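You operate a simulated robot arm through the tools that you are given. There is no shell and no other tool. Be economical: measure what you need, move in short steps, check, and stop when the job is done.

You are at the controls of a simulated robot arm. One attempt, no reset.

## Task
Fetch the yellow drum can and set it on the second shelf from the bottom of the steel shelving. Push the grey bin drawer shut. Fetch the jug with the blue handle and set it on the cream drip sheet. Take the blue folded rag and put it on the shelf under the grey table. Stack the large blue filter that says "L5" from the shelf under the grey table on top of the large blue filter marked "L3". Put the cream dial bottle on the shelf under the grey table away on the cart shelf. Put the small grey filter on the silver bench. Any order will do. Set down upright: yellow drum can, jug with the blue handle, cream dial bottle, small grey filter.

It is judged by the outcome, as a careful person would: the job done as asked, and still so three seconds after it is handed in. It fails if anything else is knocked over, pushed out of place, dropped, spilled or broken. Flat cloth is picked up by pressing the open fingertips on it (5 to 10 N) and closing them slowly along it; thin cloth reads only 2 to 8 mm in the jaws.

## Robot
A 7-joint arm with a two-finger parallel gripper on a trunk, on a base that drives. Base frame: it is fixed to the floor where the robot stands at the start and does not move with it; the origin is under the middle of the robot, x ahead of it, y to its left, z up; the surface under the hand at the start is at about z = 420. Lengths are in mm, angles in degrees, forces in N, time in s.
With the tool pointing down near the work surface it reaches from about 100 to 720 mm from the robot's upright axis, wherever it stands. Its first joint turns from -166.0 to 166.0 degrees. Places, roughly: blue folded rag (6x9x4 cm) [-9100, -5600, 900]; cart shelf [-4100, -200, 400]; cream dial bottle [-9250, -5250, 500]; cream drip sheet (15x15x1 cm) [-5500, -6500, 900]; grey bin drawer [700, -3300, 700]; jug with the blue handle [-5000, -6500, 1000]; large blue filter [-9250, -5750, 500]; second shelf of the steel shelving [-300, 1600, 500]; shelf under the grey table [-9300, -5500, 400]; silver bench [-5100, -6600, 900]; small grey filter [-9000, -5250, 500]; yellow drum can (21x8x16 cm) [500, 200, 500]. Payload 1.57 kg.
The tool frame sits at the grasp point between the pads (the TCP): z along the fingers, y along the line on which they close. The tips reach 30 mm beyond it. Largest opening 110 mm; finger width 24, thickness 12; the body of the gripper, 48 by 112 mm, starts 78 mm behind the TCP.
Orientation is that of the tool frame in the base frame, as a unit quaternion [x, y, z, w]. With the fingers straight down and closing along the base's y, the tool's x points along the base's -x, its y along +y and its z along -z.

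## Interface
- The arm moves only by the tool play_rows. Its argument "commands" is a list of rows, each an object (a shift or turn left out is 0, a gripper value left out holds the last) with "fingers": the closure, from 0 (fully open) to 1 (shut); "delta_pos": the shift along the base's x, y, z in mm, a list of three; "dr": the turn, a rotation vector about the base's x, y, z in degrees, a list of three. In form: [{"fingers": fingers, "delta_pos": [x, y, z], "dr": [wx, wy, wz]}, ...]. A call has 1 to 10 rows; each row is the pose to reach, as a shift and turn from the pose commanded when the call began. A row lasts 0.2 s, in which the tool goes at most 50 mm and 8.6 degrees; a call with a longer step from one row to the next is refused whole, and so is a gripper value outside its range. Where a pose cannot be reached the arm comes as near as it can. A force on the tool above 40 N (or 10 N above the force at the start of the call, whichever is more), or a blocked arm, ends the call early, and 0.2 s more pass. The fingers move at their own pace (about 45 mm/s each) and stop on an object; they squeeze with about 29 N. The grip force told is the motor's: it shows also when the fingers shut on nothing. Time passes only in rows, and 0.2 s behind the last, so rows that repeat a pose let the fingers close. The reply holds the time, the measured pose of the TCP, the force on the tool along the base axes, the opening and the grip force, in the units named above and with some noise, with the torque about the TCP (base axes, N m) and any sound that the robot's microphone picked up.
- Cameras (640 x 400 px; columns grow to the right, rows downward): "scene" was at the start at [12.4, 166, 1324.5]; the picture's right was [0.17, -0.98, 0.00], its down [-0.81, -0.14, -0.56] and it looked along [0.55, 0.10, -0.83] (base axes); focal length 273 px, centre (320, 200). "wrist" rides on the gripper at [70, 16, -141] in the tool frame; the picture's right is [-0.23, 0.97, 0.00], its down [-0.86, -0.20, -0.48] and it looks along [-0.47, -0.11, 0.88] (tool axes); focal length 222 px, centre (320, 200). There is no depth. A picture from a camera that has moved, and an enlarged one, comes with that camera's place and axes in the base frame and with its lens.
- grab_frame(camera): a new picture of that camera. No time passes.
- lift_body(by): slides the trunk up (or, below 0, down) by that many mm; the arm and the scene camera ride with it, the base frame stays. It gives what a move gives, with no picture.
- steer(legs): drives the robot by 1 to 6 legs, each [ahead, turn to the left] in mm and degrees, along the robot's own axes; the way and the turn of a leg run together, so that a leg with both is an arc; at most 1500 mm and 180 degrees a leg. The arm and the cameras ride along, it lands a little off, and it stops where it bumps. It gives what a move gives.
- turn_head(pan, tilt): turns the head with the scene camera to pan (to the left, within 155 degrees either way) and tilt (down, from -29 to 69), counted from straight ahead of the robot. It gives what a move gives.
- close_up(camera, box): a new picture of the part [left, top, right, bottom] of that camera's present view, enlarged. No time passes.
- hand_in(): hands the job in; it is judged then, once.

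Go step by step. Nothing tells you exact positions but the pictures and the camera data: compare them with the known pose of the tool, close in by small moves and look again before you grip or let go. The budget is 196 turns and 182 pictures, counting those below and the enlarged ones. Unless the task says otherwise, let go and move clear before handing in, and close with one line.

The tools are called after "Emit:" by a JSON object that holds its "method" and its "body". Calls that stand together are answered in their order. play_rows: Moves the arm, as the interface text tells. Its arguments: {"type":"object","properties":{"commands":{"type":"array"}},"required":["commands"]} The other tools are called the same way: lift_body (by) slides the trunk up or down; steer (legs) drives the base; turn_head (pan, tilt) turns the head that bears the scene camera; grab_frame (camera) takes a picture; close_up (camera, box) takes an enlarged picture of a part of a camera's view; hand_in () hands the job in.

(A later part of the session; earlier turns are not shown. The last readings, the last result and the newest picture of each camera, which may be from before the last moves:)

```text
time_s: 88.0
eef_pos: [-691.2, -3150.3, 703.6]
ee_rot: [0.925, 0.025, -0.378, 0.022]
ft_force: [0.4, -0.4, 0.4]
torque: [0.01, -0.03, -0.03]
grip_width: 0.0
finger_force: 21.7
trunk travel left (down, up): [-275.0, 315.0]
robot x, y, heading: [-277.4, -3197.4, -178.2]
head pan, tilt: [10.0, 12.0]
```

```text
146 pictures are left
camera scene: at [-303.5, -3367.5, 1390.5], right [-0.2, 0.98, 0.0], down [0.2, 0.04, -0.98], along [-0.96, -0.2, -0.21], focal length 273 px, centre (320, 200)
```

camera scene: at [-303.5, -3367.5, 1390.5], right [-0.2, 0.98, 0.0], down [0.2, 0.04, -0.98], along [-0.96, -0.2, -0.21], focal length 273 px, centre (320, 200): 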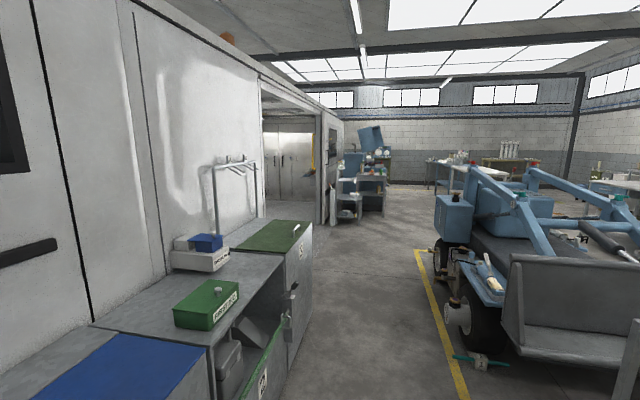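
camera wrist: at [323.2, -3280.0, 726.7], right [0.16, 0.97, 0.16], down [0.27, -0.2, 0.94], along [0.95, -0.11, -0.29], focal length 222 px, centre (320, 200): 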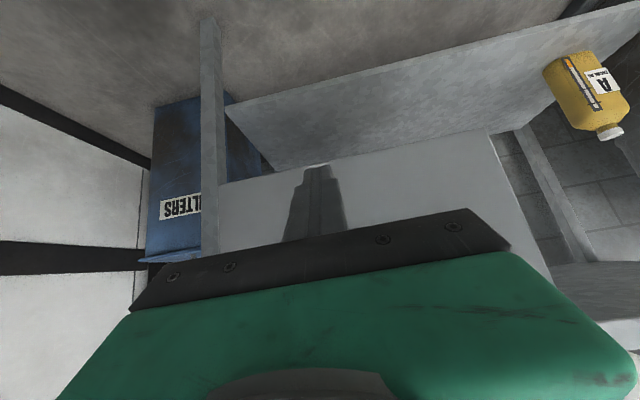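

There's a corridor between the cabinets and the vehicle, then an opening in the long wall on the left; the silver bench should be inside. Driving along the corridor.

Emit:
{"method": "steer", "body": {"legs": [[1400, 0], [1400, 0]]}}

Emit:
{"method": "turn_head", "body": {"pan": 60, "tilt": 20}}

Emit:
{"method": "grab_frame", "body": {"camera": "scene"}}

```text
time_s: 101.5
eef_pos: [-3460.5, -3240.9, 703.9]
ee_rot: [0.925, 0.026, -0.378, 0.022]
ft_force: [0.5, -0.4, 0.2]
torque: [0.01, -0.01, -0.03]
grip_width: 0.4
finger_force: 21.1
trunk travel left (down, up): [-275.0, 315.0]
robot x, y, heading: [-3049.7, -3283.6, -177.8]
head pan, tilt: [10.0, 12.0]
```

```text
time_s: 102.7
eef_pos: [-3460.6, -3239.9, 702.8]
ee_rot: [0.925, 0.026, -0.379, 0.022]
ft_force: [-0.5, 0.2, -0.2]
torque: [-0.02, -0.01, -0.04]
grip_width: 0.1
finger_force: 21.3
trunk travel left (down, up): [-275.0, 315.0]
robot x, y, heading: [-3051.0, -3286.9, -178.1]
head pan, tilt: [60.0, 20.0]
```

```text
145 pictures are left
camera scene: at [-3025.9, -3522.1, 1377.6], right [-0.88, 0.47, 0.0], down [0.16, 0.3, -0.94], along [-0.44, -0.83, -0.34], focal length 273 px, centre (320, 200)
```

scene: 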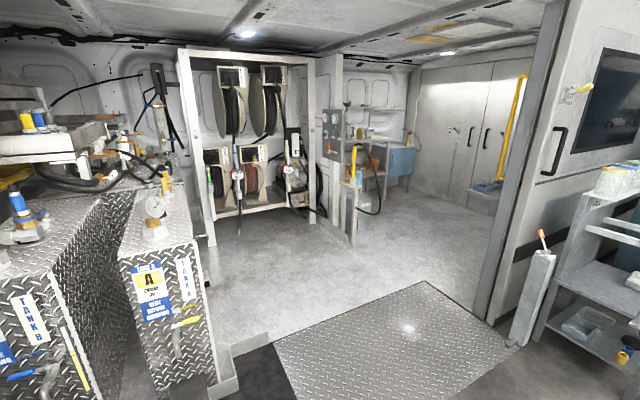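

The bench is inside the room, beyond a diamond-plate ramp. Zooming on it.

Emit:
{"method": "close_up", "body": {"camera": "scene", "box": [300, 90, 460, 190]}}

Emit:
{"method": "close_up", "body": {"camera": "scene", "box": [200, 200, 560, 400]}}

```text
4.00 times, centred on (380, 140) of scene
camera zoom: at [-3025.9, -3522.1, 1377.6], right [-0.88, 0.47, 0.0], down [0.16, 0.3, -0.94], along [-0.44, -0.83, -0.34], focal length 1092 px, centre (80, 440)
```

zoom: 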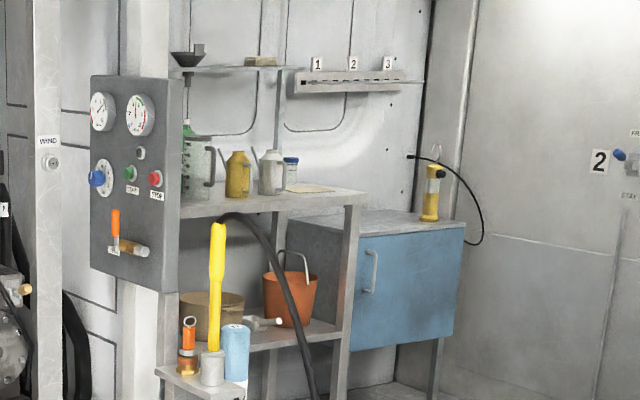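

```text
1.78 times, centred on (380, 300) of scene
camera zoom: at [-3025.9, -3522.1, 1377.6], right [-0.88, 0.47, 0.0], down [0.16, 0.3, -0.94], along [-0.44, -0.83, -0.34], focal length 485 px, centre (213, 22)
```

zoom: 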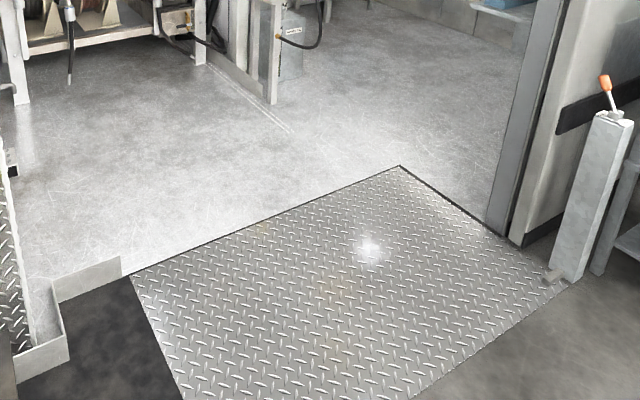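

Layout: plate spans x −3370…−4650, y −4050…−4770; a control-panel post near (-4490,-5560); the bench lies beyond it. I'll enter at x≈-4000, then go west inside the room.

Emit:
{"method": "steer", "body": {"legs": [[960, 0], [0, 88], [1450, 0], [200, 0], [0, -90]]}}

Emit:
{"method": "turn_head", "body": {"pan": 30, "tilt": 25}}

Emit:
{"method": "grab_frame", "body": {"camera": "scene"}}

```text
time_s: 123.2
eef_pos: [-4463.2, -4915.9, 703.5]
ee_rot: [0.925, 0.0, -0.379, 0.012]
ft_force: [0.0, 0.0, 0.0]
torque: [-0.03, 0.01, 0.03]
grip_width: 0.3
finger_force: 20.8
trunk travel left (down, up): [-275.0, 315.0]
robot x, y, heading: [-4050.5, -4985.3, 178.8]
head pan, tilt: [60.0, 20.0]
```

```text
time_s: 124.2
eef_pos: [-4462.1, -4915.1, 703.1]
ee_rot: [0.926, 0.0, -0.378, 0.011]
ft_force: [0.1, 0.0, 0.3]
torque: [0.03, 0.0, -0.02]
grip_width: 0.0
finger_force: 21.2
trunk travel left (down, up): [-275.0, 315.0]
robot x, y, heading: [-4053.3, -4982.9, 178.9]
head pan, tilt: [30.0, 25.0]
```

```text
142 pictures are left
camera scene: at [-4075.9, -5185.0, 1369.5], right [-0.48, 0.88, 0.0], down [0.37, 0.2, -0.91], along [-0.79, -0.44, -0.42], focal length 273 px, centre (320, 200)
```

scene: 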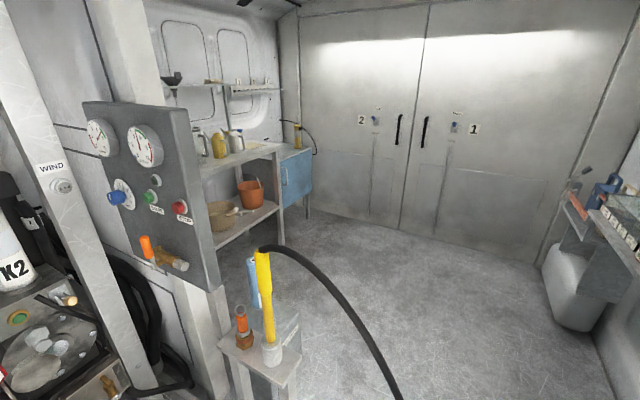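

A hose loops out from the pump post; I need to see where it hangs before passing.

Emit:
{"method": "turn_head", "body": {"pan": 25, "tilt": 52}}

Emit:
{"method": "grab_frame", "body": {"camera": "scene"}}

```text
time_s: 125.1
eef_pos: [-4462.2, -4916.4, 703.5]
ee_rot: [0.925, 0.0, -0.379, 0.012]
ft_force: [-0.6, 0.3, -0.5]
torque: [-0.02, 0.01, 0.01]
grip_width: 0.0
finger_force: 20.8
trunk travel left (down, up): [-275.0, 315.0]
robot x, y, heading: [-4051.9, -4984.2, 179.0]
head pan, tilt: [25.0, 52.0]
```

```text
141 pictures are left
camera scene: at [-4063.9, -5170.9, 1329.4], right [-0.4, 0.92, 0.0], down [0.72, 0.32, -0.62], along [-0.56, -0.25, -0.79], focal length 273 px, centre (320, 200)
```

scene: 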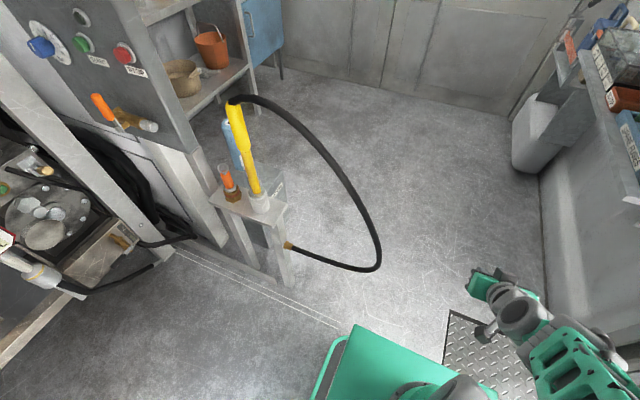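

The hose loop hangs out to about (-4480,-5170). I'll swing north to y≈-4810 to pass it, then on to x≈-5250 and face the bench.

Emit:
{"method": "steer", "body": {"legs": [[0, -25], [410, 0], [0, 26], [850, 0], [0, 90]]}}

Emit:
{"method": "turn_head", "body": {"pan": 0, "tilt": 25}}

Emit:
{"method": "grab_frame", "body": {"camera": "scene"}}

```text
time_s: 129.5
eef_pos: [-4784.9, -4607.5, 703.6]
ee_rot: [0.913, -0.151, -0.376, -0.047]
ft_force: [0.7, 0.6, -0.5]
torque: [-0.01, -0.01, 0.04]
grip_width: 0.0
finger_force: 21.7
trunk travel left (down, up): [-275.0, 315.0]
robot x, y, heading: [-4422.0, -4803.7, 160.5]
head pan, tilt: [25.0, 52.0]
stopped in leg 3: the force on the tool passed its limit at 62 N (the readings are from after the stop); the commanded pose is now the measured one
```

```text
time_s: 130.4
eef_pos: [-4784.3, -4606.8, 703.9]
ee_rot: [0.914, -0.151, -0.374, -0.047]
ft_force: [0.5, -0.1, -0.4]
torque: [0.02, -0.05, 0.03]
grip_width: 0.0
finger_force: 20.8
trunk travel left (down, up): [-275.0, 315.0]
robot x, y, heading: [-4424.2, -4802.9, 160.6]
head pan, tilt: [0.0, 25.0]
```

```text
140 pictures are left
camera scene: at [-4503.0, -4951.9, 1369.3], right [0.33, 0.94, 0.01], down [0.4, -0.13, -0.91], along [-0.85, 0.3, -0.42], focal length 273 px, centre (320, 200)
```

scene: 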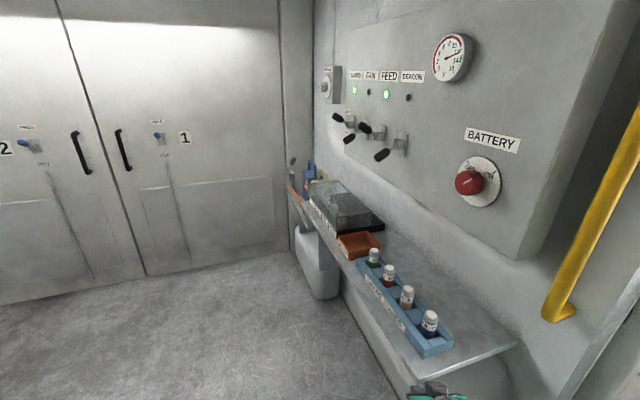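

The gripper brushed the counter edge on the right; the vials still stand. I'll move the tool left and up for more clearance.

Emit:
{"method": "play_rows", "body": {"commands": [{"delta_pos": [-5, -40, 0]}, {"delta_pos": [-15, -80, 30]}, {"delta_pos": [-25, -110, 65]}, {"delta_pos": [-35, -130, 105]}, {"delta_pos": [-45, -140, 150]}, {"delta_pos": [-45, -140, 190]}]}}

Emit:
{"method": "close_up", "body": {"camera": "scene", "box": [260, 120, 580, 400]}}

```text
refused: row 2 steps farther than a row can; nothing moved
```

```text
1.43 times, centred on (420, 260) of scene
camera zoom: at [-4503.0, -4951.9, 1369.3], right [0.33, 0.94, 0.01], down [0.4, -0.13, -0.91], along [-0.85, 0.3, -0.42], focal length 390 px, centre (177, 114)
```

zoom: 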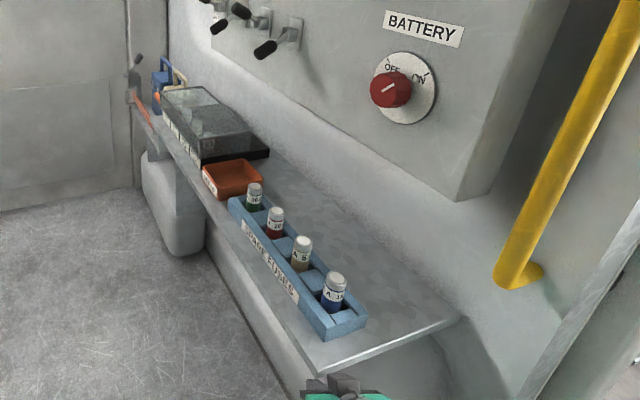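

Emit:
{"method": "play_rows", "body": {"commands": [{"delta_pos": [-5, -40, 0]}, {"delta_pos": [-12, -75, 25]}, {"delta_pos": [-20, -105, 55]}, {"delta_pos": [-28, -125, 95]}, {"delta_pos": [-36, -135, 135]}, {"delta_pos": [-40, -140, 175]}, {"delta_pos": [-40, -140, 210]}]}}

```text
time_s: 131.1
eef_pos: [-4743.7, -4628.3, 679.0]
ee_rot: [0.917, -0.277, -0.279, -0.072]
ft_force: [-0.6, -0.6, 0.3]
torque: [-0.02, -0.03, -0.02]
grip_width: 0.1
finger_force: 21.2
trunk travel left (down, up): [-275.0, 315.0]
robot x, y, heading: [-4418.4, -4811.8, 160.6]
head pan, tilt: [0.0, 25.0]
stopped in row 3: the arm was blocked; the commanded pose is now the measured one
```

The arm was blocked and twisted; I'll look down at it before moving again.

Emit:
{"method": "turn_head", "body": {"pan": -15, "tilt": 55}}

Emit:
{"method": "grab_frame", "body": {"camera": "scene"}}

Emit:
{"method": "grab_frame", "body": {"camera": "wrist"}}

```text
time_s: 132.1
eef_pos: [-4742.7, -4624.2, 678.5]
ee_rot: [0.916, -0.279, -0.28, -0.071]
ft_force: [0.5, 0.5, 0.5]
torque: [-0.04, -0.01, -0.01]
grip_width: 0.0
finger_force: 21.2
trunk travel left (down, up): [-275.0, 315.0]
robot x, y, heading: [-4420.4, -4808.9, 160.6]
head pan, tilt: [-15.0, 55.0]
```

```text
138 pictures are left
camera scene: at [-4483.6, -4936.8, 1325.6], right [0.56, 0.83, 0.01], down [0.68, -0.46, -0.57], along [-0.47, 0.33, -0.82], focal length 273 px, centre (320, 200)
```

scene: 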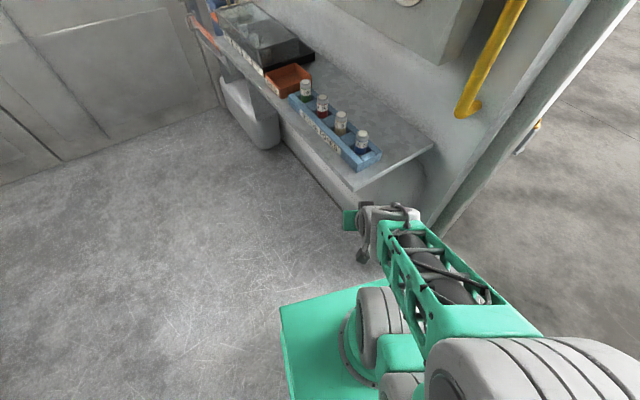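

```text
137 pictures are left
camera wrist: at [-4637.2, -4713.3, 758.2], right [-0.69, -0.7, 0.15], down [-0.25, 0.43, 0.87], along [-0.68, 0.56, -0.48], focal length 222 px, centre (320, 200)
```

wrist: 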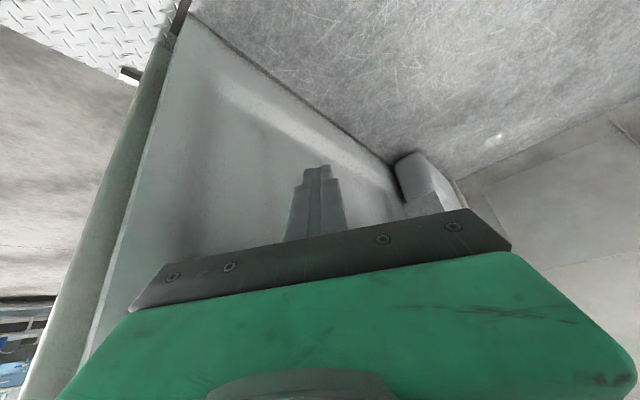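

Nothing is pressed now. I'll back the base off 250 mm and raise the trunk so the arm rides above these counters.

Emit:
{"method": "steer", "body": {"legs": [[-250, 0]]}}

Emit:
{"method": "lift_body", "body": {"by": 250}}

```text
time_s: 133.9
eef_pos: [-4513.3, -4714.3, 679.8]
ee_rot: [0.918, -0.272, -0.281, -0.073]
ft_force: [-0.6, -0.4, -0.3]
torque: [0.09, -0.02, -0.05]
grip_width: 0.0
finger_force: 20.8
trunk travel left (down, up): [-275.0, 315.0]
robot x, y, heading: [-4185.0, -4888.0, 160.8]
head pan, tilt: [-15.0, 55.0]
```

```text
time_s: 136.5
eef_pos: [-4507.3, -4713.4, 932.4]
ee_rot: [0.917, -0.273, -0.284, -0.069]
ft_force: [-0.1, -0.5, 0.0]
torque: [0.01, -0.01, -0.01]
grip_width: 0.1
finger_force: 20.9
trunk travel left (down, up): [-525.0, 65.0]
robot x, y, heading: [-4189.5, -4890.7, 160.5]
head pan, tilt: [-15.0, 55.0]
```

Now I'll straighten the tool to point down and centre it in front of the robot.

Emit:
{"method": "play_rows", "body": {"commands": [{"delta_pos": [-21, -18, 0], "dr": [-2.7, -6.2, 2.7]}, {"delta_pos": [-43, -36, 0], "dr": [-5.4, -12.4, 5.3]}, {"delta_pos": [-64, -55, 0], "dr": [-8.1, -18.7, 8.0]}, {"delta_pos": [-86, -73, 0], "dr": [-10.8, -24.9, 10.6]}, {"delta_pos": [-107, -91, 0], "dr": [-13.5, -31.1, 13.3], "fingers": 0.5}]}}

Emit:
{"method": "turn_head", "body": {"pan": 15, "tilt": 45}}

Emit:
{"method": "grab_frame", "body": {"camera": "scene"}}

```text
time_s: 137.7
eef_pos: [-4614.9, -4802.8, 930.9]
ee_rot: [0.986, -0.169, 0.0, 0.0]
ft_force: [0.0, -0.3, -0.6]
torque: [-0.01, -0.02, 0.0]
grip_width: 31.7
finger_force: 0.0
trunk travel left (down, up): [-525.0, 65.0]
robot x, y, heading: [-4187.9, -4888.7, 160.7]
head pan, tilt: [-15.0, 55.0]
```

```text
time_s: 138.6
eef_pos: [-4613.1, -4802.2, 930.7]
ee_rot: [0.986, -0.169, -0.002, -0.001]
ft_force: [0.2, 0.3, -0.4]
torque: [-0.01, -0.01, -0.03]
grip_width: 54.6
finger_force: 0.0
trunk travel left (down, up): [-525.0, 65.0]
robot x, y, heading: [-4186.2, -4886.9, 160.8]
head pan, tilt: [15.0, 45.0]
```

```text
136 pictures are left
camera scene: at [-4262.9, -5059.4, 1588.6], right [0.08, 1.0, 0.01], down [0.71, -0.05, -0.71], along [-0.7, 0.06, -0.71], focal length 273 px, centre (320, 200)
```

scene: 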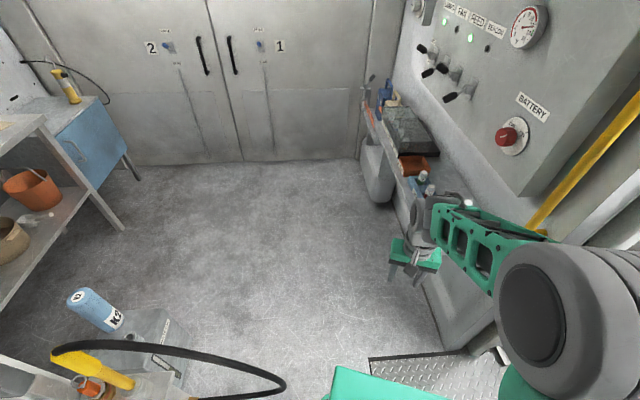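

Clear enough: passing at y≈-4890 keeps off both counter and hose. Turning to 180° and driving west in the room, then facing the bench.

Emit:
{"method": "steer", "body": {"legs": [[0, 19.2], [1000, 0]]}}

Emit:
{"method": "steer", "body": {"legs": [[0, 90]]}}

Emit:
{"method": "turn_head", "body": {"pan": 0, "tilt": 30}}

Emit:
{"method": "grab_frame", "body": {"camera": "scene"}}

```text
time_s: 144.8
eef_pos: [-5611.1, -4942.4, 930.0]
ee_rot: [1.0, -0.004, -0.003, 0.002]
ft_force: [1.0, -0.6, 0.4]
torque: [0.02, 0.0, -0.02]
grip_width: 54.7
finger_force: 0.0
trunk travel left (down, up): [-525.0, 65.0]
robot x, y, heading: [-5177.2, -4886.3, 179.8]
head pan, tilt: [15.0, 45.0]
```

```text
time_s: 149.0
eef_pos: [-5120.1, -5318.8, 931.4]
ee_rot: [0.71, 0.704, -0.002, 0.002]
ft_force: [-0.3, -0.5, -0.5]
torque: [0.01, -0.01, -0.02]
grip_width: 55.0
finger_force: 0.1
trunk travel left (down, up): [-525.0, 65.0]
robot x, y, heading: [-5179.7, -4887.8, -90.3]
head pan, tilt: [15.0, 45.0]
```

```text
time_s: 149.8
eef_pos: [-5120.9, -5318.5, 929.2]
ee_rot: [0.711, 0.704, -0.001, 0.002]
ft_force: [0.4, 0.4, 0.0]
torque: [-0.01, -0.02, -0.01]
grip_width: 55.0
finger_force: 0.1
trunk travel left (down, up): [-525.0, 65.0]
robot x, y, heading: [-5178.8, -4885.2, -90.3]
head pan, tilt: [0.0, 30.0]
```

```text
135 pictures are left
camera scene: at [-5020.0, -4917.8, 1611.4], right [-1.0, 0.0, 0.0], down [0.0, 0.5, -0.87], along [0.0, -0.87, -0.5], focal length 273 px, centre (320, 200)
```

scene: 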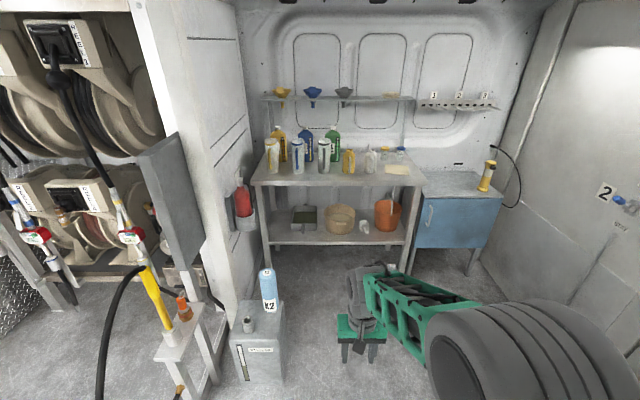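

The bench is straight ahead with several jugs. Zooming.

Emit:
{"method": "close_up", "body": {"camera": "scene", "box": [240, 80, 440, 205]}}

```text
3.20 times, centred on (340, 142) of scene
camera zoom: at [-5020.0, -4917.8, 1611.4], right [-1.0, 0.0, 0.0], down [0.0, 0.5, -0.87], along [0.0, -0.87, -0.5], focal length 873 px, centre (256, 384)
```

zoom: 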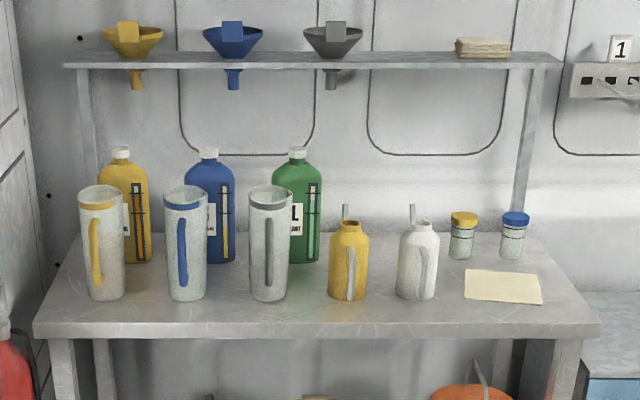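

The blue-handled jug stands at about (-4884,-6501), top z≈1108, handle toward me; sheet centre ≈ (-5517,-6551). I'll raise the arm well above and drive in between.

Emit:
{"method": "lift_body", "body": {"by": 60}}

Emit:
{"method": "play_rows", "body": {"commands": [{"fingers": 0, "delta_pos": [-10, 0, 48]}, {"delta_pos": [-20, 0, 95]}, {"delta_pos": [-30, 0, 142]}, {"delta_pos": [-40, 0, 189]}, {"delta_pos": [-50, 0, 220]}]}}

Emit:
{"method": "steer", "body": {"legs": [[800, 0.3]]}}

Emit:
{"method": "turn_head", "body": {"pan": 8, "tilt": 42}}

Emit:
{"method": "grab_frame", "body": {"camera": "scene"}}

```text
time_s: 150.8
eef_pos: [-5120.1, -5318.6, 990.0]
ee_rot: [0.71, 0.704, 0.0, 0.002]
ft_force: [-0.5, 0.2, 0.3]
torque: [0.0, 0.03, 0.0]
grip_width: 55.0
finger_force: 0.2
trunk travel left (down, up): [-585.0, 5.0]
robot x, y, heading: [-5174.0, -4884.4, -90.2]
head pan, tilt: [0.0, 30.0]
```

```text
time_s: 152.0
eef_pos: [-5168.7, -5317.3, 1210.8]
ee_rot: [0.711, 0.703, 0.0, 0.002]
ft_force: [-0.1, -0.7, -0.3]
torque: [0.0, -0.03, -0.02]
grip_width: 110.0
finger_force: 0.0
trunk travel left (down, up): [-585.0, 5.0]
robot x, y, heading: [-5176.5, -4885.7, -90.3]
head pan, tilt: [0.0, 30.0]
```

```text
time_s: 156.4
eef_pos: [-5171.7, -6133.8, 1211.2]
ee_rot: [0.71, 0.704, -0.001, 0.002]
ft_force: [0.0, 0.8, -0.3]
torque: [0.02, -0.01, 0.03]
grip_width: 110.1
finger_force: 0.1
trunk travel left (down, up): [-585.0, 5.0]
robot x, y, heading: [-5182.8, -5700.9, -90.4]
head pan, tilt: [0.0, 30.0]
```

```text
time_s: 157.1
eef_pos: [-5171.9, -6134.7, 1212.0]
ee_rot: [0.71, 0.704, -0.001, 0.002]
ft_force: [-0.2, 0.0, 0.1]
torque: [-0.03, 0.03, 0.01]
grip_width: 109.9
finger_force: 0.0
trunk travel left (down, up): [-585.0, 5.0]
robot x, y, heading: [-5180.9, -5699.8, -90.4]
head pan, tilt: [8.0, 42.0]
```

```text
133 pictures are left
camera scene: at [-5012.7, -5725.7, 1653.3], right [-0.99, -0.13, 0.0], down [-0.09, 0.66, -0.74], along [0.1, -0.74, -0.67], focal length 273 px, centre (320, 200)
```

scene: 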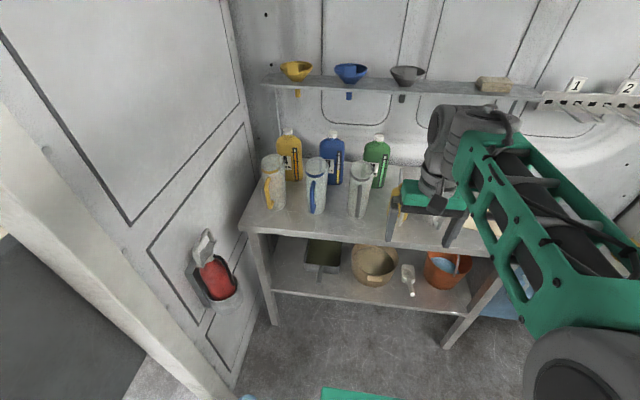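

Emit:
{"method": "close_up", "body": {"camera": "scene", "box": [230, 110, 430, 250]}}

Emit:
{"method": "grab_frame", "body": {"camera": "wrist"}}

```text
2.86 times, centred on (330, 180) of scene
camera zoom: at [-5012.7, -5725.7, 1653.3], right [-0.99, -0.13, 0.0], down [-0.09, 0.66, -0.74], along [0.1, -0.74, -0.67], focal length 780 px, centre (291, 257)
```

zoom: 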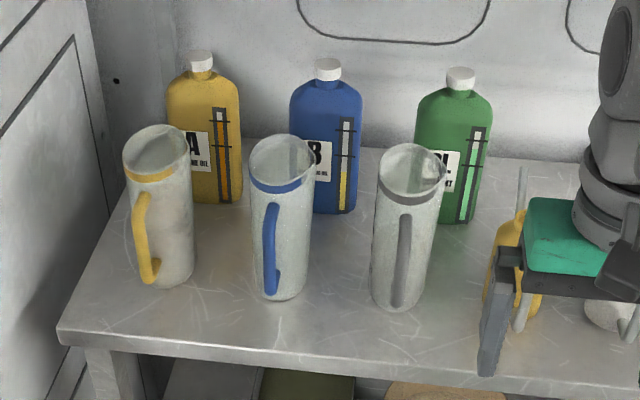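

```text
131 pictures are left
camera wrist: at [-5156.2, -6063.9, 1351.2], right [0.97, -0.24, 0.0], down [-0.21, -0.85, 0.48], along [-0.11, -0.47, -0.88], focal length 222 px, centre (320, 200)
```

wrist: 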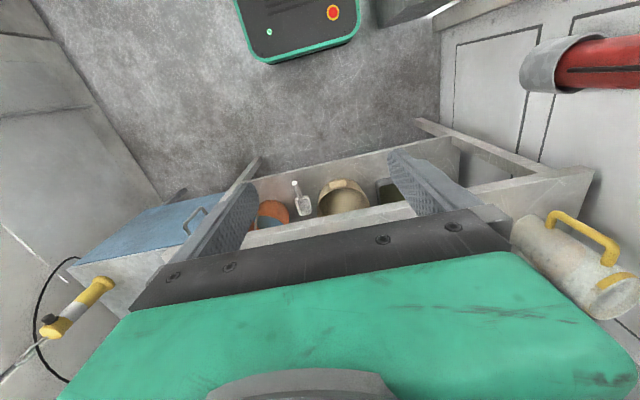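

Jug centre triangulates to (-4896,-6492), top z≈1114, Ø≈79. Driving in the last 280 mm and moving above it.

Emit:
{"method": "steer", "body": {"legs": [[280, 0.4]]}}

Emit:
{"method": "play_rows", "body": {"commands": [{"delta_pos": [46, -12, 0]}, {"delta_pos": [92, -24, 0]}, {"delta_pos": [138, -36, 0]}, {"delta_pos": [184, -48, 0]}, {"delta_pos": [230, -60, 0]}, {"delta_pos": [272, -70, 0]}]}}

Emit:
{"method": "grab_frame", "body": {"camera": "wrist"}}

Emit:
{"method": "grab_frame", "body": {"camera": "scene"}}

```text
time_s: 159.1
eef_pos: [-5168.6, -6419.6, 1210.0]
ee_rot: [0.708, 0.706, 0.0, 0.003]
ft_force: [0.5, 0.3, -0.1]
torque: [0.01, -0.01, 0.01]
grip_width: 109.9
finger_force: 0.1
trunk travel left (down, up): [-585.0, 5.0]
robot x, y, heading: [-5182.4, -5986.4, -89.5]
head pan, tilt: [8.0, 42.0]
```

```text
time_s: 160.5
eef_pos: [-4894.4, -6489.2, 1214.5]
ee_rot: [0.707, 0.707, -0.001, 0.001]
ft_force: [0.2, 0.1, 0.5]
torque: [0.0, 0.07, -0.05]
grip_width: 109.9
finger_force: 0.1
trunk travel left (down, up): [-585.0, 5.0]
robot x, y, heading: [-5177.1, -5984.9, -89.9]
head pan, tilt: [8.0, 42.0]
```

```text
130 pictures are left
camera wrist: at [-4878.8, -6419.7, 1354.3], right [0.97, -0.23, 0.0], down [-0.2, -0.85, 0.48], along [-0.11, -0.47, -0.88], focal length 222 px, centre (320, 200)
```

wrist: 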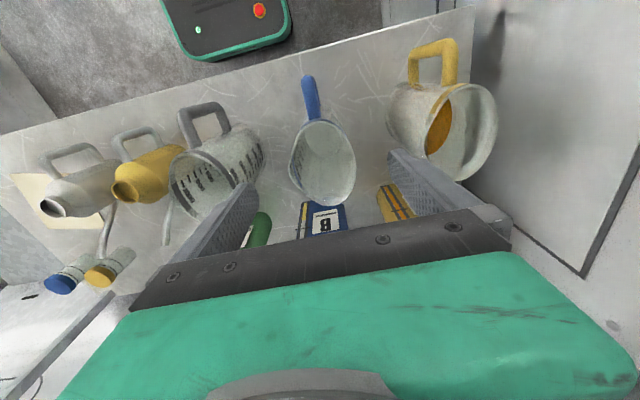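

```text
129 pictures are left
camera scene: at [-5011.6, -6009.1, 1653.1], right [-0.99, -0.14, 0.0], down [-0.1, 0.66, -0.74], along [0.11, -0.74, -0.67], focal length 273 px, centre (320, 200)
```

scene: 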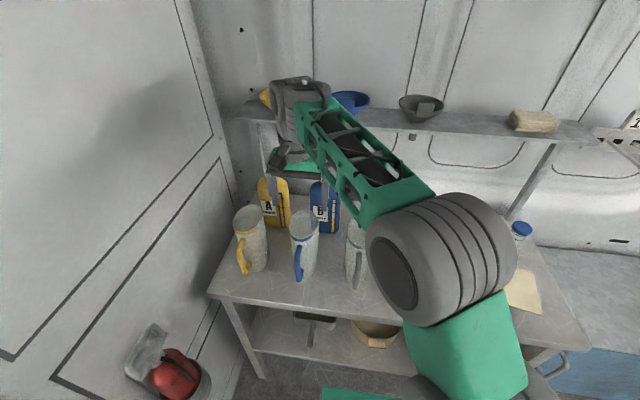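

Aligned: rim centre at about (-4895,-6498). Descending to grip the upper body.

Emit:
{"method": "play_rows", "body": {"commands": [{"fingers": 0, "delta_pos": [0, -4, -45]}, {"delta_pos": [0, -8, -90]}, {"delta_pos": [0, -8, -130]}]}}

Emit:
{"method": "grab_frame", "body": {"camera": "wrist"}}

```text
time_s: 161.3
eef_pos: [-4896.6, -6494.7, 1082.5]
ee_rot: [0.707, 0.707, -0.001, 0.003]
ft_force: [-0.5, 0.3, -1.0]
torque: [-0.01, -0.04, -0.01]
grip_width: 110.0
finger_force: 0.1
trunk travel left (down, up): [-585.0, 5.0]
robot x, y, heading: [-5181.9, -5984.0, -89.6]
head pan, tilt: [8.0, 42.0]
```

```text
128 pictures are left
camera wrist: at [-4880.6, -6425.2, 1222.6], right [0.97, -0.23, 0.0], down [-0.2, -0.85, 0.48], along [-0.11, -0.47, -0.88], focal length 222 px, centre (320, 200)
```

wrist: 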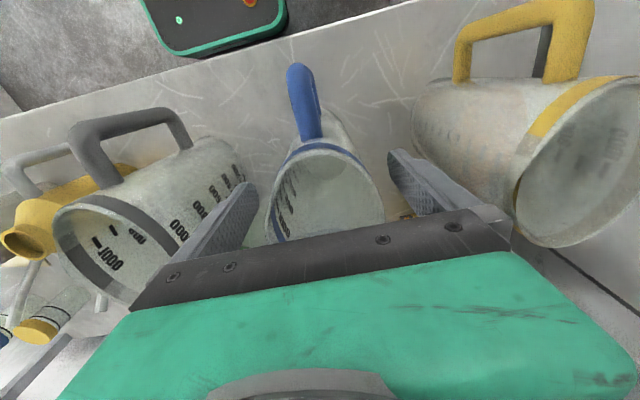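

Emit:
{"method": "play_rows", "body": {"commands": [{"delta_pos": [0, 0, -15]}, {"delta_pos": [0, 0, -32]}, {"delta_pos": [0, 0, -32], "fingers": 0.3}, {"delta_pos": [0, 0, -32], "fingers": 0.6}, {"delta_pos": [0, 0, -32], "fingers": 1}, {"delta_pos": [0, 0, -32], "fingers": 1}, {"delta_pos": [0, 0, -32], "fingers": 1}]}}

Emit:
{"method": "play_rows", "body": {"commands": [{"delta_pos": [0, 0, 10]}, {"delta_pos": [0, 0, 25]}]}}

Emit:
{"method": "grab_frame", "body": {"camera": "wrist"}}

Emit:
{"method": "grab_frame", "body": {"camera": "scene"}}

```text
time_s: 162.9
eef_pos: [-4897.3, -6494.9, 1049.6]
ee_rot: [0.708, 0.707, -0.001, 0.002]
ft_force: [-0.4, -1.1, 0.9]
torque: [-0.04, -0.02, 0.0]
grip_width: 71.8
finger_force: 29.3
trunk travel left (down, up): [-585.0, 5.0]
robot x, y, heading: [-5185.4, -5986.3, -89.8]
head pan, tilt: [8.0, 42.0]
```

```text
time_s: 163.5
eef_pos: [-4898.3, -6494.1, 1074.4]
ee_rot: [0.707, 0.707, -0.001, 0.001]
ft_force: [-0.1, 0.1, -1.8]
torque: [-0.03, -0.02, -0.04]
grip_width: 71.8
finger_force: 28.9
trunk travel left (down, up): [-585.0, 5.0]
robot x, y, heading: [-5185.5, -5985.3, -89.9]
head pan, tilt: [8.0, 42.0]
```

```text
127 pictures are left
camera wrist: at [-4882.1, -6424.7, 1214.9], right [0.97, -0.23, 0.0], down [-0.2, -0.85, 0.48], along [-0.11, -0.47, -0.88], focal length 222 px, centre (320, 200)
```

wrist: 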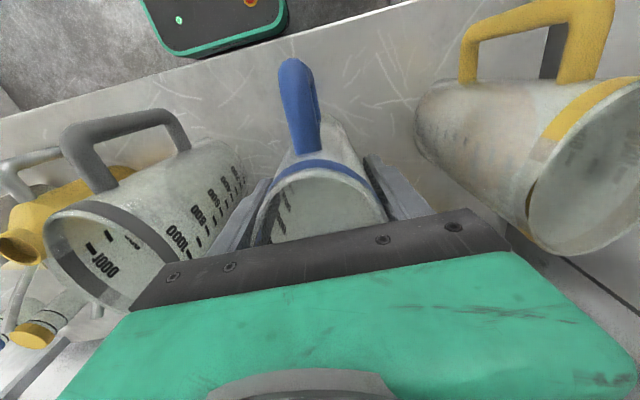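

```text
126 pictures are left
camera scene: at [-5012.7, -6008.6, 1653.2], right [-0.99, -0.14, 0.0], down [-0.1, 0.66, -0.74], along [0.11, -0.74, -0.67], focal length 273 px, centre (320, 200)
```

scene: 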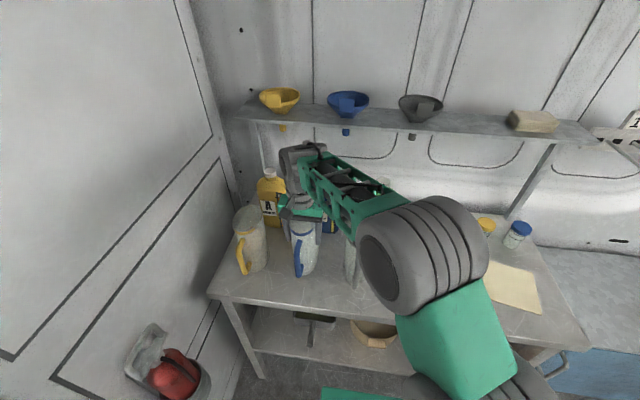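

Jug is held (weight ≈1.8 N), upright. Lifting it clear over its neighbours.

Emit:
{"method": "play_rows", "body": {"commands": [{"fingers": 1, "delta_pos": [0, 0, 40]}, {"delta_pos": [0, 0, 80]}, {"delta_pos": [0, 0, 120]}, {"delta_pos": [0, 0, 160]}, {"delta_pos": [0, 5, 200]}, {"delta_pos": [0, 10, 218]}]}}

Emit:
{"method": "play_rows", "body": {"commands": [{"delta_pos": [-40, 0, 0]}, {"delta_pos": [-85, 0, 0]}, {"delta_pos": [-130, 0, 0]}, {"delta_pos": [-175, 0, 0]}, {"delta_pos": [-220, 0, 0]}, {"delta_pos": [-265, 0, 0]}, {"delta_pos": [-310, 0, 0]}, {"delta_pos": [-355, 0, 0]}, {"delta_pos": [-400, 0, 0]}, {"delta_pos": [-440, 0, 0]}]}}

Emit:
{"method": "grab_frame", "body": {"camera": "scene"}}

Emit:
{"method": "grab_frame", "body": {"camera": "wrist"}}

```text
time_s: 164.9
eef_pos: [-4895.2, -6485.1, 1292.3]
ee_rot: [0.707, 0.707, 0.0, 0.002]
ft_force: [0.4, -0.2, -0.2]
torque: [0.01, 0.01, 0.02]
grip_width: 71.6
finger_force: 29.7
trunk travel left (down, up): [-585.0, 5.0]
robot x, y, heading: [-5181.7, -5984.4, -89.8]
head pan, tilt: [8.0, 42.0]
```

```text
time_s: 167.1
eef_pos: [-5340.4, -6485.6, 1292.7]
ee_rot: [0.707, 0.707, -0.001, 0.002]
ft_force: [0.1, 0.1, -1.1]
torque: [0.02, 0.04, 0.01]
grip_width: 71.3
finger_force: 29.4
trunk travel left (down, up): [-585.0, 5.0]
robot x, y, heading: [-5185.3, -5986.3, -89.9]
head pan, tilt: [8.0, 42.0]
```

```text
125 pictures are left
camera scene: at [-5013.6, -6008.9, 1653.3], right [-0.99, -0.14, 0.0], down [-0.09, 0.66, -0.74], along [0.11, -0.74, -0.67], focal length 273 px, centre (320, 200)
```

scene: 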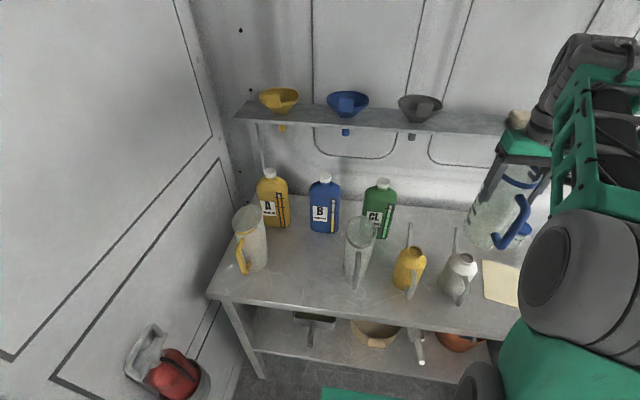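

```text
124 pictures are left
camera wrist: at [-5324.3, -6416.1, 1432.6], right [0.97, -0.23, 0.0], down [-0.2, -0.85, 0.48], along [-0.11, -0.47, -0.88], focal length 222 px, centre (320, 200)
```

wrist: 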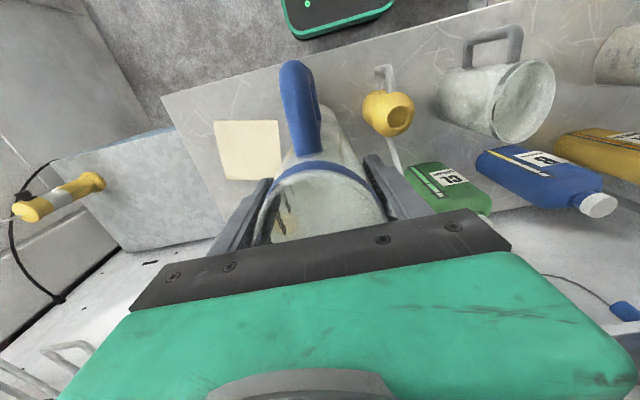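

Sheet centre seen at about (-5521,-6532). Moving over it and lowering in stages.

Emit:
{"method": "play_rows", "body": {"commands": [{"delta_pos": [-40, -12, 0]}, {"delta_pos": [-85, -24, 0]}, {"delta_pos": [-130, -36, 0]}, {"delta_pos": [-181, -46, 0]}, {"delta_pos": [-181, -46, -45]}, {"delta_pos": [-181, -46, -90]}, {"delta_pos": [-181, -46, -135]}, {"delta_pos": [-181, -46, -170]}]}}

Emit:
{"method": "turn_head", "body": {"pan": 25, "tilt": 45}}

Emit:
{"method": "grab_frame", "body": {"camera": "wrist"}}

Emit:
{"method": "grab_frame", "body": {"camera": "scene"}}

```text
refused: row 4 steps farther than a row can; nothing moved
```

```text
time_s: 167.9
eef_pos: [-5337.8, -6485.0, 1291.5]
ee_rot: [0.707, 0.707, 0.0, 0.002]
ft_force: [1.2, -0.2, -1.4]
torque: [0.0, -0.01, 0.0]
grip_width: 71.5
finger_force: 29.3
trunk travel left (down, up): [-585.0, 5.0]
robot x, y, heading: [-5178.8, -5982.6, -89.8]
head pan, tilt: [25.0, 45.0]
```

```text
123 pictures are left
camera wrist: at [-5322.6, -6416.1, 1432.8], right [0.97, -0.23, 0.0], down [-0.2, -0.85, 0.48], along [-0.11, -0.47, -0.88], focal length 222 px, centre (320, 200)
```

wrist: 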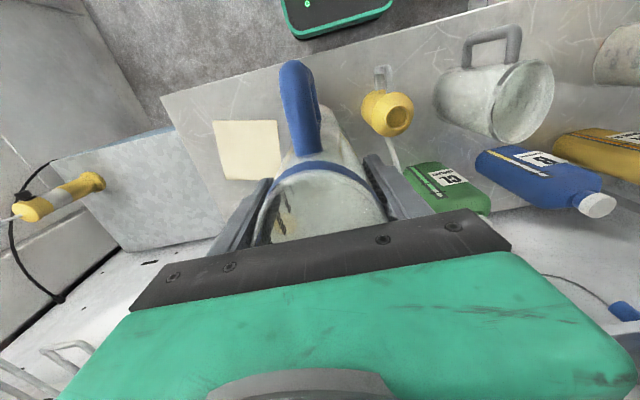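

```text
122 pictures are left
camera scene: at [-4990.1, -5999.5, 1648.9], right [-0.91, -0.42, 0.0], down [-0.3, 0.64, -0.71], along [0.3, -0.64, -0.71], focal length 273 px, centre (320, 200)
```

scene: 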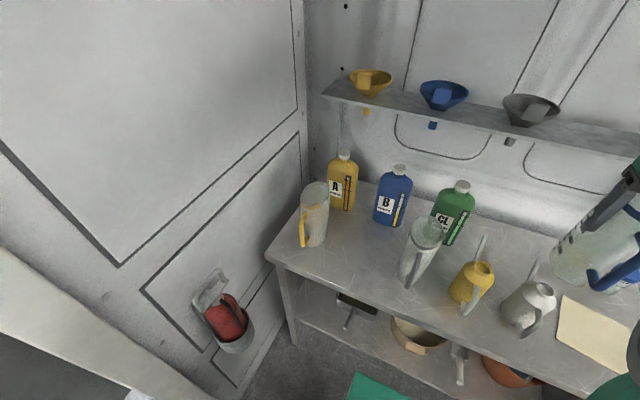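

A step was slightly too long; redo with shorter ones, and point the head right.

Emit:
{"method": "play_rows", "body": {"commands": [{"delta_pos": [-40, -12, 0]}, {"delta_pos": [-85, -24, 0]}, {"delta_pos": [-130, -36, 0]}, {"delta_pos": [-165, -42, 0]}, {"delta_pos": [-182, -47, 0]}, {"delta_pos": [-182, -47, -45]}, {"delta_pos": [-182, -47, -90]}, {"delta_pos": [-182, -47, -135]}, {"delta_pos": [-182, -47, -170]}]}}

Emit:
{"method": "turn_head", "body": {"pan": -15, "tilt": 50}}

Emit:
{"method": "grab_frame", "body": {"camera": "wrist"}}

Emit:
{"method": "grab_frame", "body": {"camera": "scene"}}

```text
time_s: 169.9
eef_pos: [-5517.2, -6533.0, 1122.9]
ee_rot: [0.707, 0.707, -0.002, 0.003]
ft_force: [-0.5, -0.5, -0.6]
torque: [-0.02, 0.02, -0.03]
grip_width: 71.0
finger_force: 29.0
out of reach, approached as far as the arm can: row 5
trunk travel left (down, up): [-585.0, 5.0]
robot x, y, heading: [-5179.0, -5984.0, -90.0]
head pan, tilt: [25.0, 45.0]
```

```text
time_s: 170.9
eef_pos: [-5519.1, -6532.7, 1122.8]
ee_rot: [0.708, 0.706, -0.001, 0.002]
ft_force: [0.4, -0.1, -0.7]
torque: [-0.02, -0.03, 0.0]
grip_width: 70.8
finger_force: 28.9
trunk travel left (down, up): [-585.0, 5.0]
robot x, y, heading: [-5182.5, -5982.2, -89.8]
head pan, tilt: [-15.0, 50.0]
```

```text
121 pictures are left
camera wrist: at [-5502.3, -6462.3, 1262.5], right [0.97, -0.23, 0.0], down [-0.2, -0.85, 0.48], along [-0.11, -0.47, -0.88], focal length 222 px, centre (320, 200)
```

wrist: 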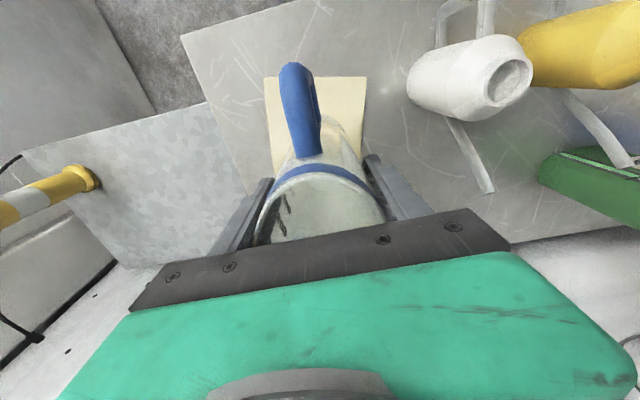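

```text
120 pictures are left
camera scene: at [-5044.5, -6000.4, 1642.0], right [-0.97, 0.25, 0.0], down [0.2, 0.74, -0.64], along [-0.16, -0.62, -0.77], focal length 273 px, centre (320, 200)
```

scene: 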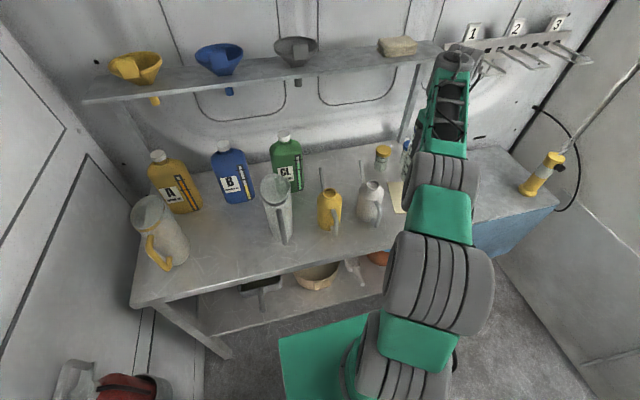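

The jug hangs right over the sheet's centre (sheet ≈ (-5526,-6533)). Lowering to contact.

Emit:
{"method": "play_rows", "body": {"commands": [{"delta_pos": [-4, 0, -30]}, {"delta_pos": [-5, 0, -55]}, {"delta_pos": [-5, 0, -60]}, {"delta_pos": [-5, 0, -64]}]}}

Emit:
{"method": "play_rows", "body": {"commands": [{"delta_pos": [0, 0, -3]}, {"delta_pos": [0, 0, -6]}]}}

```text
time_s: 171.9
eef_pos: [-5524.2, -6533.2, 1057.5]
ee_rot: [0.707, 0.707, -0.001, 0.002]
ft_force: [0.5, -0.2, -0.8]
torque: [-0.02, 0.0, 0.01]
grip_width: 70.7
finger_force: 29.4
trunk travel left (down, up): [-585.0, 5.0]
robot x, y, heading: [-5175.2, -5986.8, -89.8]
head pan, tilt: [-15.0, 50.0]
```

```text
time_s: 172.6
eef_pos: [-5524.8, -6532.5, 1051.9]
ee_rot: [0.707, 0.707, -0.003, 0.003]
ft_force: [0.9, 1.6, 9.3]
torque: [0.46, -0.09, -0.04]
grip_width: 70.6
finger_force: 28.9
trunk travel left (down, up): [-585.0, 5.0]
robot x, y, heading: [-5184.0, -5985.0, -89.6]
head pan, tilt: [-15.0, 50.0]
```

Contact at z≈1052. Releasing and rising straight up.

Emit:
{"method": "play_rows", "body": {"commands": [{"delta_pos": [0, 0, 1], "fingers": 0.4}, {"delta_pos": [0, 0, 1], "fingers": 0.2}, {"delta_pos": [0, 0, 1], "fingers": 0}, {"delta_pos": [0, 0, 1], "fingers": 0}, {"delta_pos": [0, 0, 30]}, {"delta_pos": [0, 0, 75]}, {"delta_pos": [0, 0, 120]}, {"delta_pos": [0, 0, 150]}]}}

Emit:
{"method": "grab_frame", "body": {"camera": "wrist"}}

```text
time_s: 174.3
eef_pos: [-5525.3, -6531.5, 1201.2]
ee_rot: [0.707, 0.707, -0.001, 0.002]
ft_force: [0.0, 0.4, 0.0]
torque: [0.01, 0.01, -0.01]
grip_width: 110.2
finger_force: 0.1
trunk travel left (down, up): [-585.0, 5.0]
robot x, y, heading: [-5181.5, -5986.7, -89.9]
head pan, tilt: [-15.0, 50.0]
```

```text
119 pictures are left
camera wrist: at [-5509.3, -6460.8, 1342.3], right [0.97, -0.23, 0.0], down [-0.2, -0.85, 0.48], along [-0.11, -0.47, -0.88], focal length 222 px, centre (320, 200)
```

wrist: 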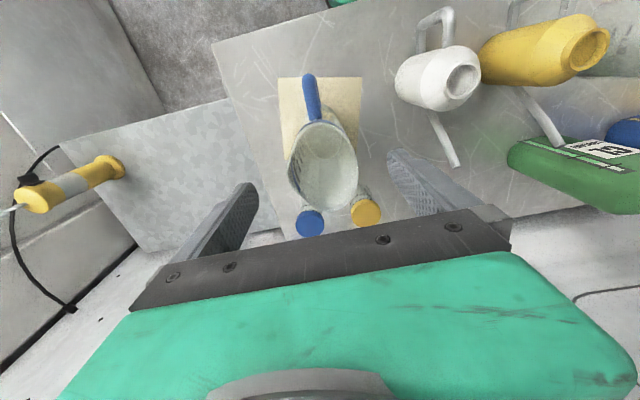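

Jug stands on the sheet. Now I'll retract the arm over the bench and leave the room by the same path.

Emit:
{"method": "play_rows", "body": {"commands": [{"delta_pos": [44, 15, 5]}, {"delta_pos": [88, 30, 10]}, {"delta_pos": [132, 45, 10]}, {"delta_pos": [176, 60, 10]}, {"delta_pos": [220, 75, 10]}, {"delta_pos": [264, 90, 10]}, {"delta_pos": [308, 105, 10]}, {"delta_pos": [345, 120, 10]}]}}

Emit:
{"method": "steer", "body": {"legs": [[-1100, 0], [0, -90], [-1100, 0], [0, -90]]}}

Emit:
{"method": "turn_head", "body": {"pan": 20, "tilt": 25}}

Emit:
{"method": "grab_frame", "body": {"camera": "scene"}}

```text
time_s: 176.2
eef_pos: [-5176.5, -6411.8, 1209.7]
ee_rot: [0.708, 0.706, -0.001, 0.003]
ft_force: [0.6, -0.6, -0.4]
torque: [0.0, 0.0, 0.02]
grip_width: 110.2
finger_force: 0.1
trunk travel left (down, up): [-585.0, 5.0]
robot x, y, heading: [-5184.2, -5983.0, -89.7]
head pan, tilt: [-15.0, 50.0]
```

```text
time_s: 194.8
eef_pos: [-4050.3, -4485.8, 1210.4]
ee_rot: [-0.692, 0.722, 0.002, 0.001]
ft_force: [-0.5, 0.4, 0.4]
torque: [0.01, 0.02, 0.03]
grip_width: 109.9
finger_force: 0.1
trunk travel left (down, up): [-585.0, 5.0]
robot x, y, heading: [-4063.3, -4913.8, 87.8]
head pan, tilt: [-15.0, 50.0]
```

```text
time_s: 195.8
eef_pos: [-4050.6, -4481.4, 1209.1]
ee_rot: [-0.692, 0.722, 0.001, 0.0]
ft_force: [-0.5, 0.1, -0.2]
torque: [0.01, 0.01, 0.01]
grip_width: 110.2
finger_force: 0.0
trunk travel left (down, up): [-585.0, 5.0]
robot x, y, heading: [-4067.6, -4911.6, 87.8]
head pan, tilt: [20.0, 25.0]
```

```text
118 pictures are left
camera scene: at [-4246.8, -4887.0, 1680.5], right [0.95, 0.31, 0.0], down [0.13, -0.4, -0.91], along [-0.28, 0.86, -0.42], focal length 273 px, centre (320, 200)
```

scene: 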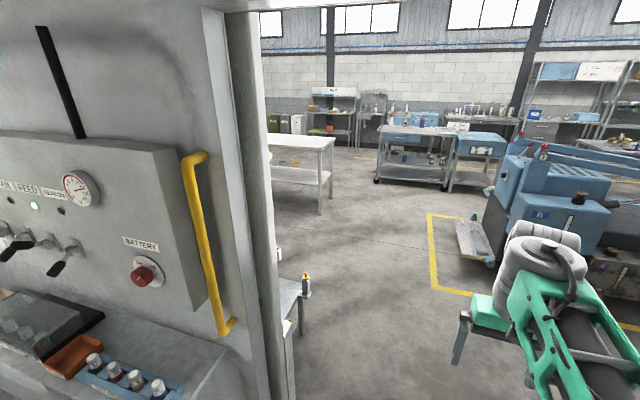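

I see the wheeled cart (416,158) that matches the cart-shelf location. Driving out and turning west.

Emit:
{"method": "steer", "body": {"legs": [[1400, 0], [0, 92]]}}

Emit:
{"method": "turn_head", "body": {"pan": 5, "tilt": 20}}

Emit:
{"method": "grab_frame", "body": {"camera": "scene"}}

```text
time_s: 206.8
eef_pos: [-4446.5, -3476.1, 1206.7]
ee_rot: [1.0, -0.011, 0.0, 0.001]
ft_force: [0.4, 0.2, 0.2]
torque: [0.0, 0.04, 0.01]
grip_width: 110.0
finger_force: 0.0
trunk travel left (down, up): [-585.0, 5.0]
robot x, y, heading: [-4015.7, -3478.7, 179.0]
head pan, tilt: [20.0, 25.0]
```

```text
time_s: 207.6
eef_pos: [-4447.0, -3476.0, 1208.5]
ee_rot: [1.0, -0.012, 0.0, 0.001]
ft_force: [0.6, -0.5, -0.9]
torque: [-0.04, 0.0, -0.01]
grip_width: 109.9
finger_force: 0.1
trunk travel left (down, up): [-585.0, 5.0]
robot x, y, heading: [-4013.6, -3482.4, 179.1]
head pan, tilt: [5.0, 20.0]
```

```text
117 pictures are left
camera scene: at [-4049.3, -3644.6, 1687.5], right [-0.07, 1.0, 0.0], down [0.34, 0.02, -0.94], along [-0.94, -0.07, -0.34], focal length 273 px, centre (320, 200)
```

scene: 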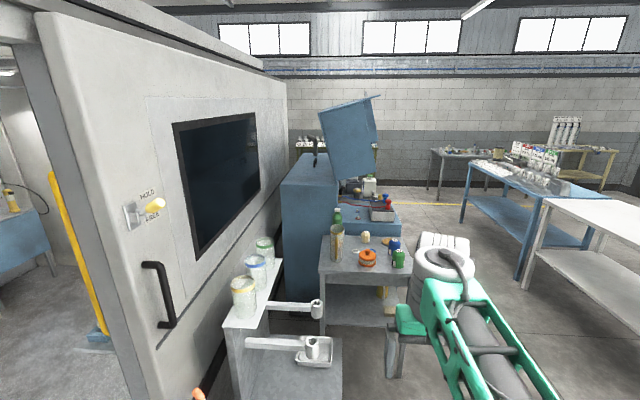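

The tables ahead leave a free aisle at y≈-2700. I'll go around them.

Emit:
{"method": "steer", "body": {"legs": [[0, -36], [1200, 0], [0, 37], [1200, 0]]}}

Emit:
{"method": "turn_head", "body": {"pan": 20, "tilt": 18}}

Emit:
{"method": "grab_frame", "body": {"camera": "scene"}}

```text
time_s: 222.8
eef_pos: [-6607.3, -2754.1, 1208.1]
ee_rot: [1.0, -0.007, 0.0, 0.001]
ft_force: [-0.3, 0.0, -0.5]
torque: [-0.02, 0.0, -0.02]
grip_width: 110.4
finger_force: 0.0
trunk travel left (down, up): [-585.0, 5.0]
robot x, y, heading: [-6175.4, -2753.1, 179.2]
head pan, tilt: [5.0, 20.0]
```

```text
time_s: 223.5
eef_pos: [-6607.4, -2753.0, 1207.2]
ee_rot: [1.0, -0.007, 0.0, 0.001]
ft_force: [-0.5, -0.4, 0.8]
torque: [0.02, 0.0, 0.0]
grip_width: 109.8
finger_force: 0.2
trunk travel left (down, up): [-585.0, 5.0]
robot x, y, heading: [-6176.7, -2755.5, 179.0]
head pan, tilt: [20.0, 18.0]
```

```text
116 pictures are left
camera scene: at [-6203.5, -2943.4, 1690.8], right [-0.33, 0.94, 0.0], down [0.29, 0.1, -0.95], along [-0.9, -0.32, -0.31], focal length 273 px, centre (320, 200)
```

scene: 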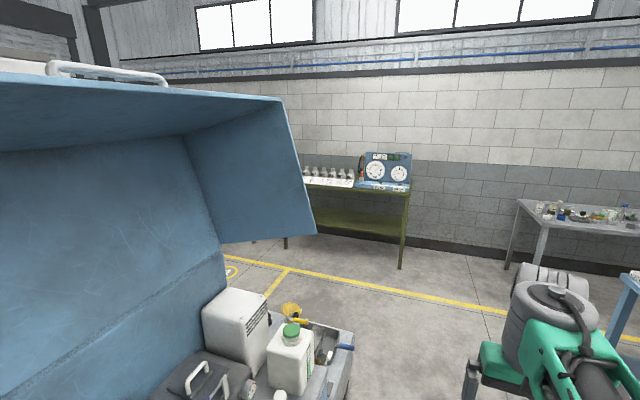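

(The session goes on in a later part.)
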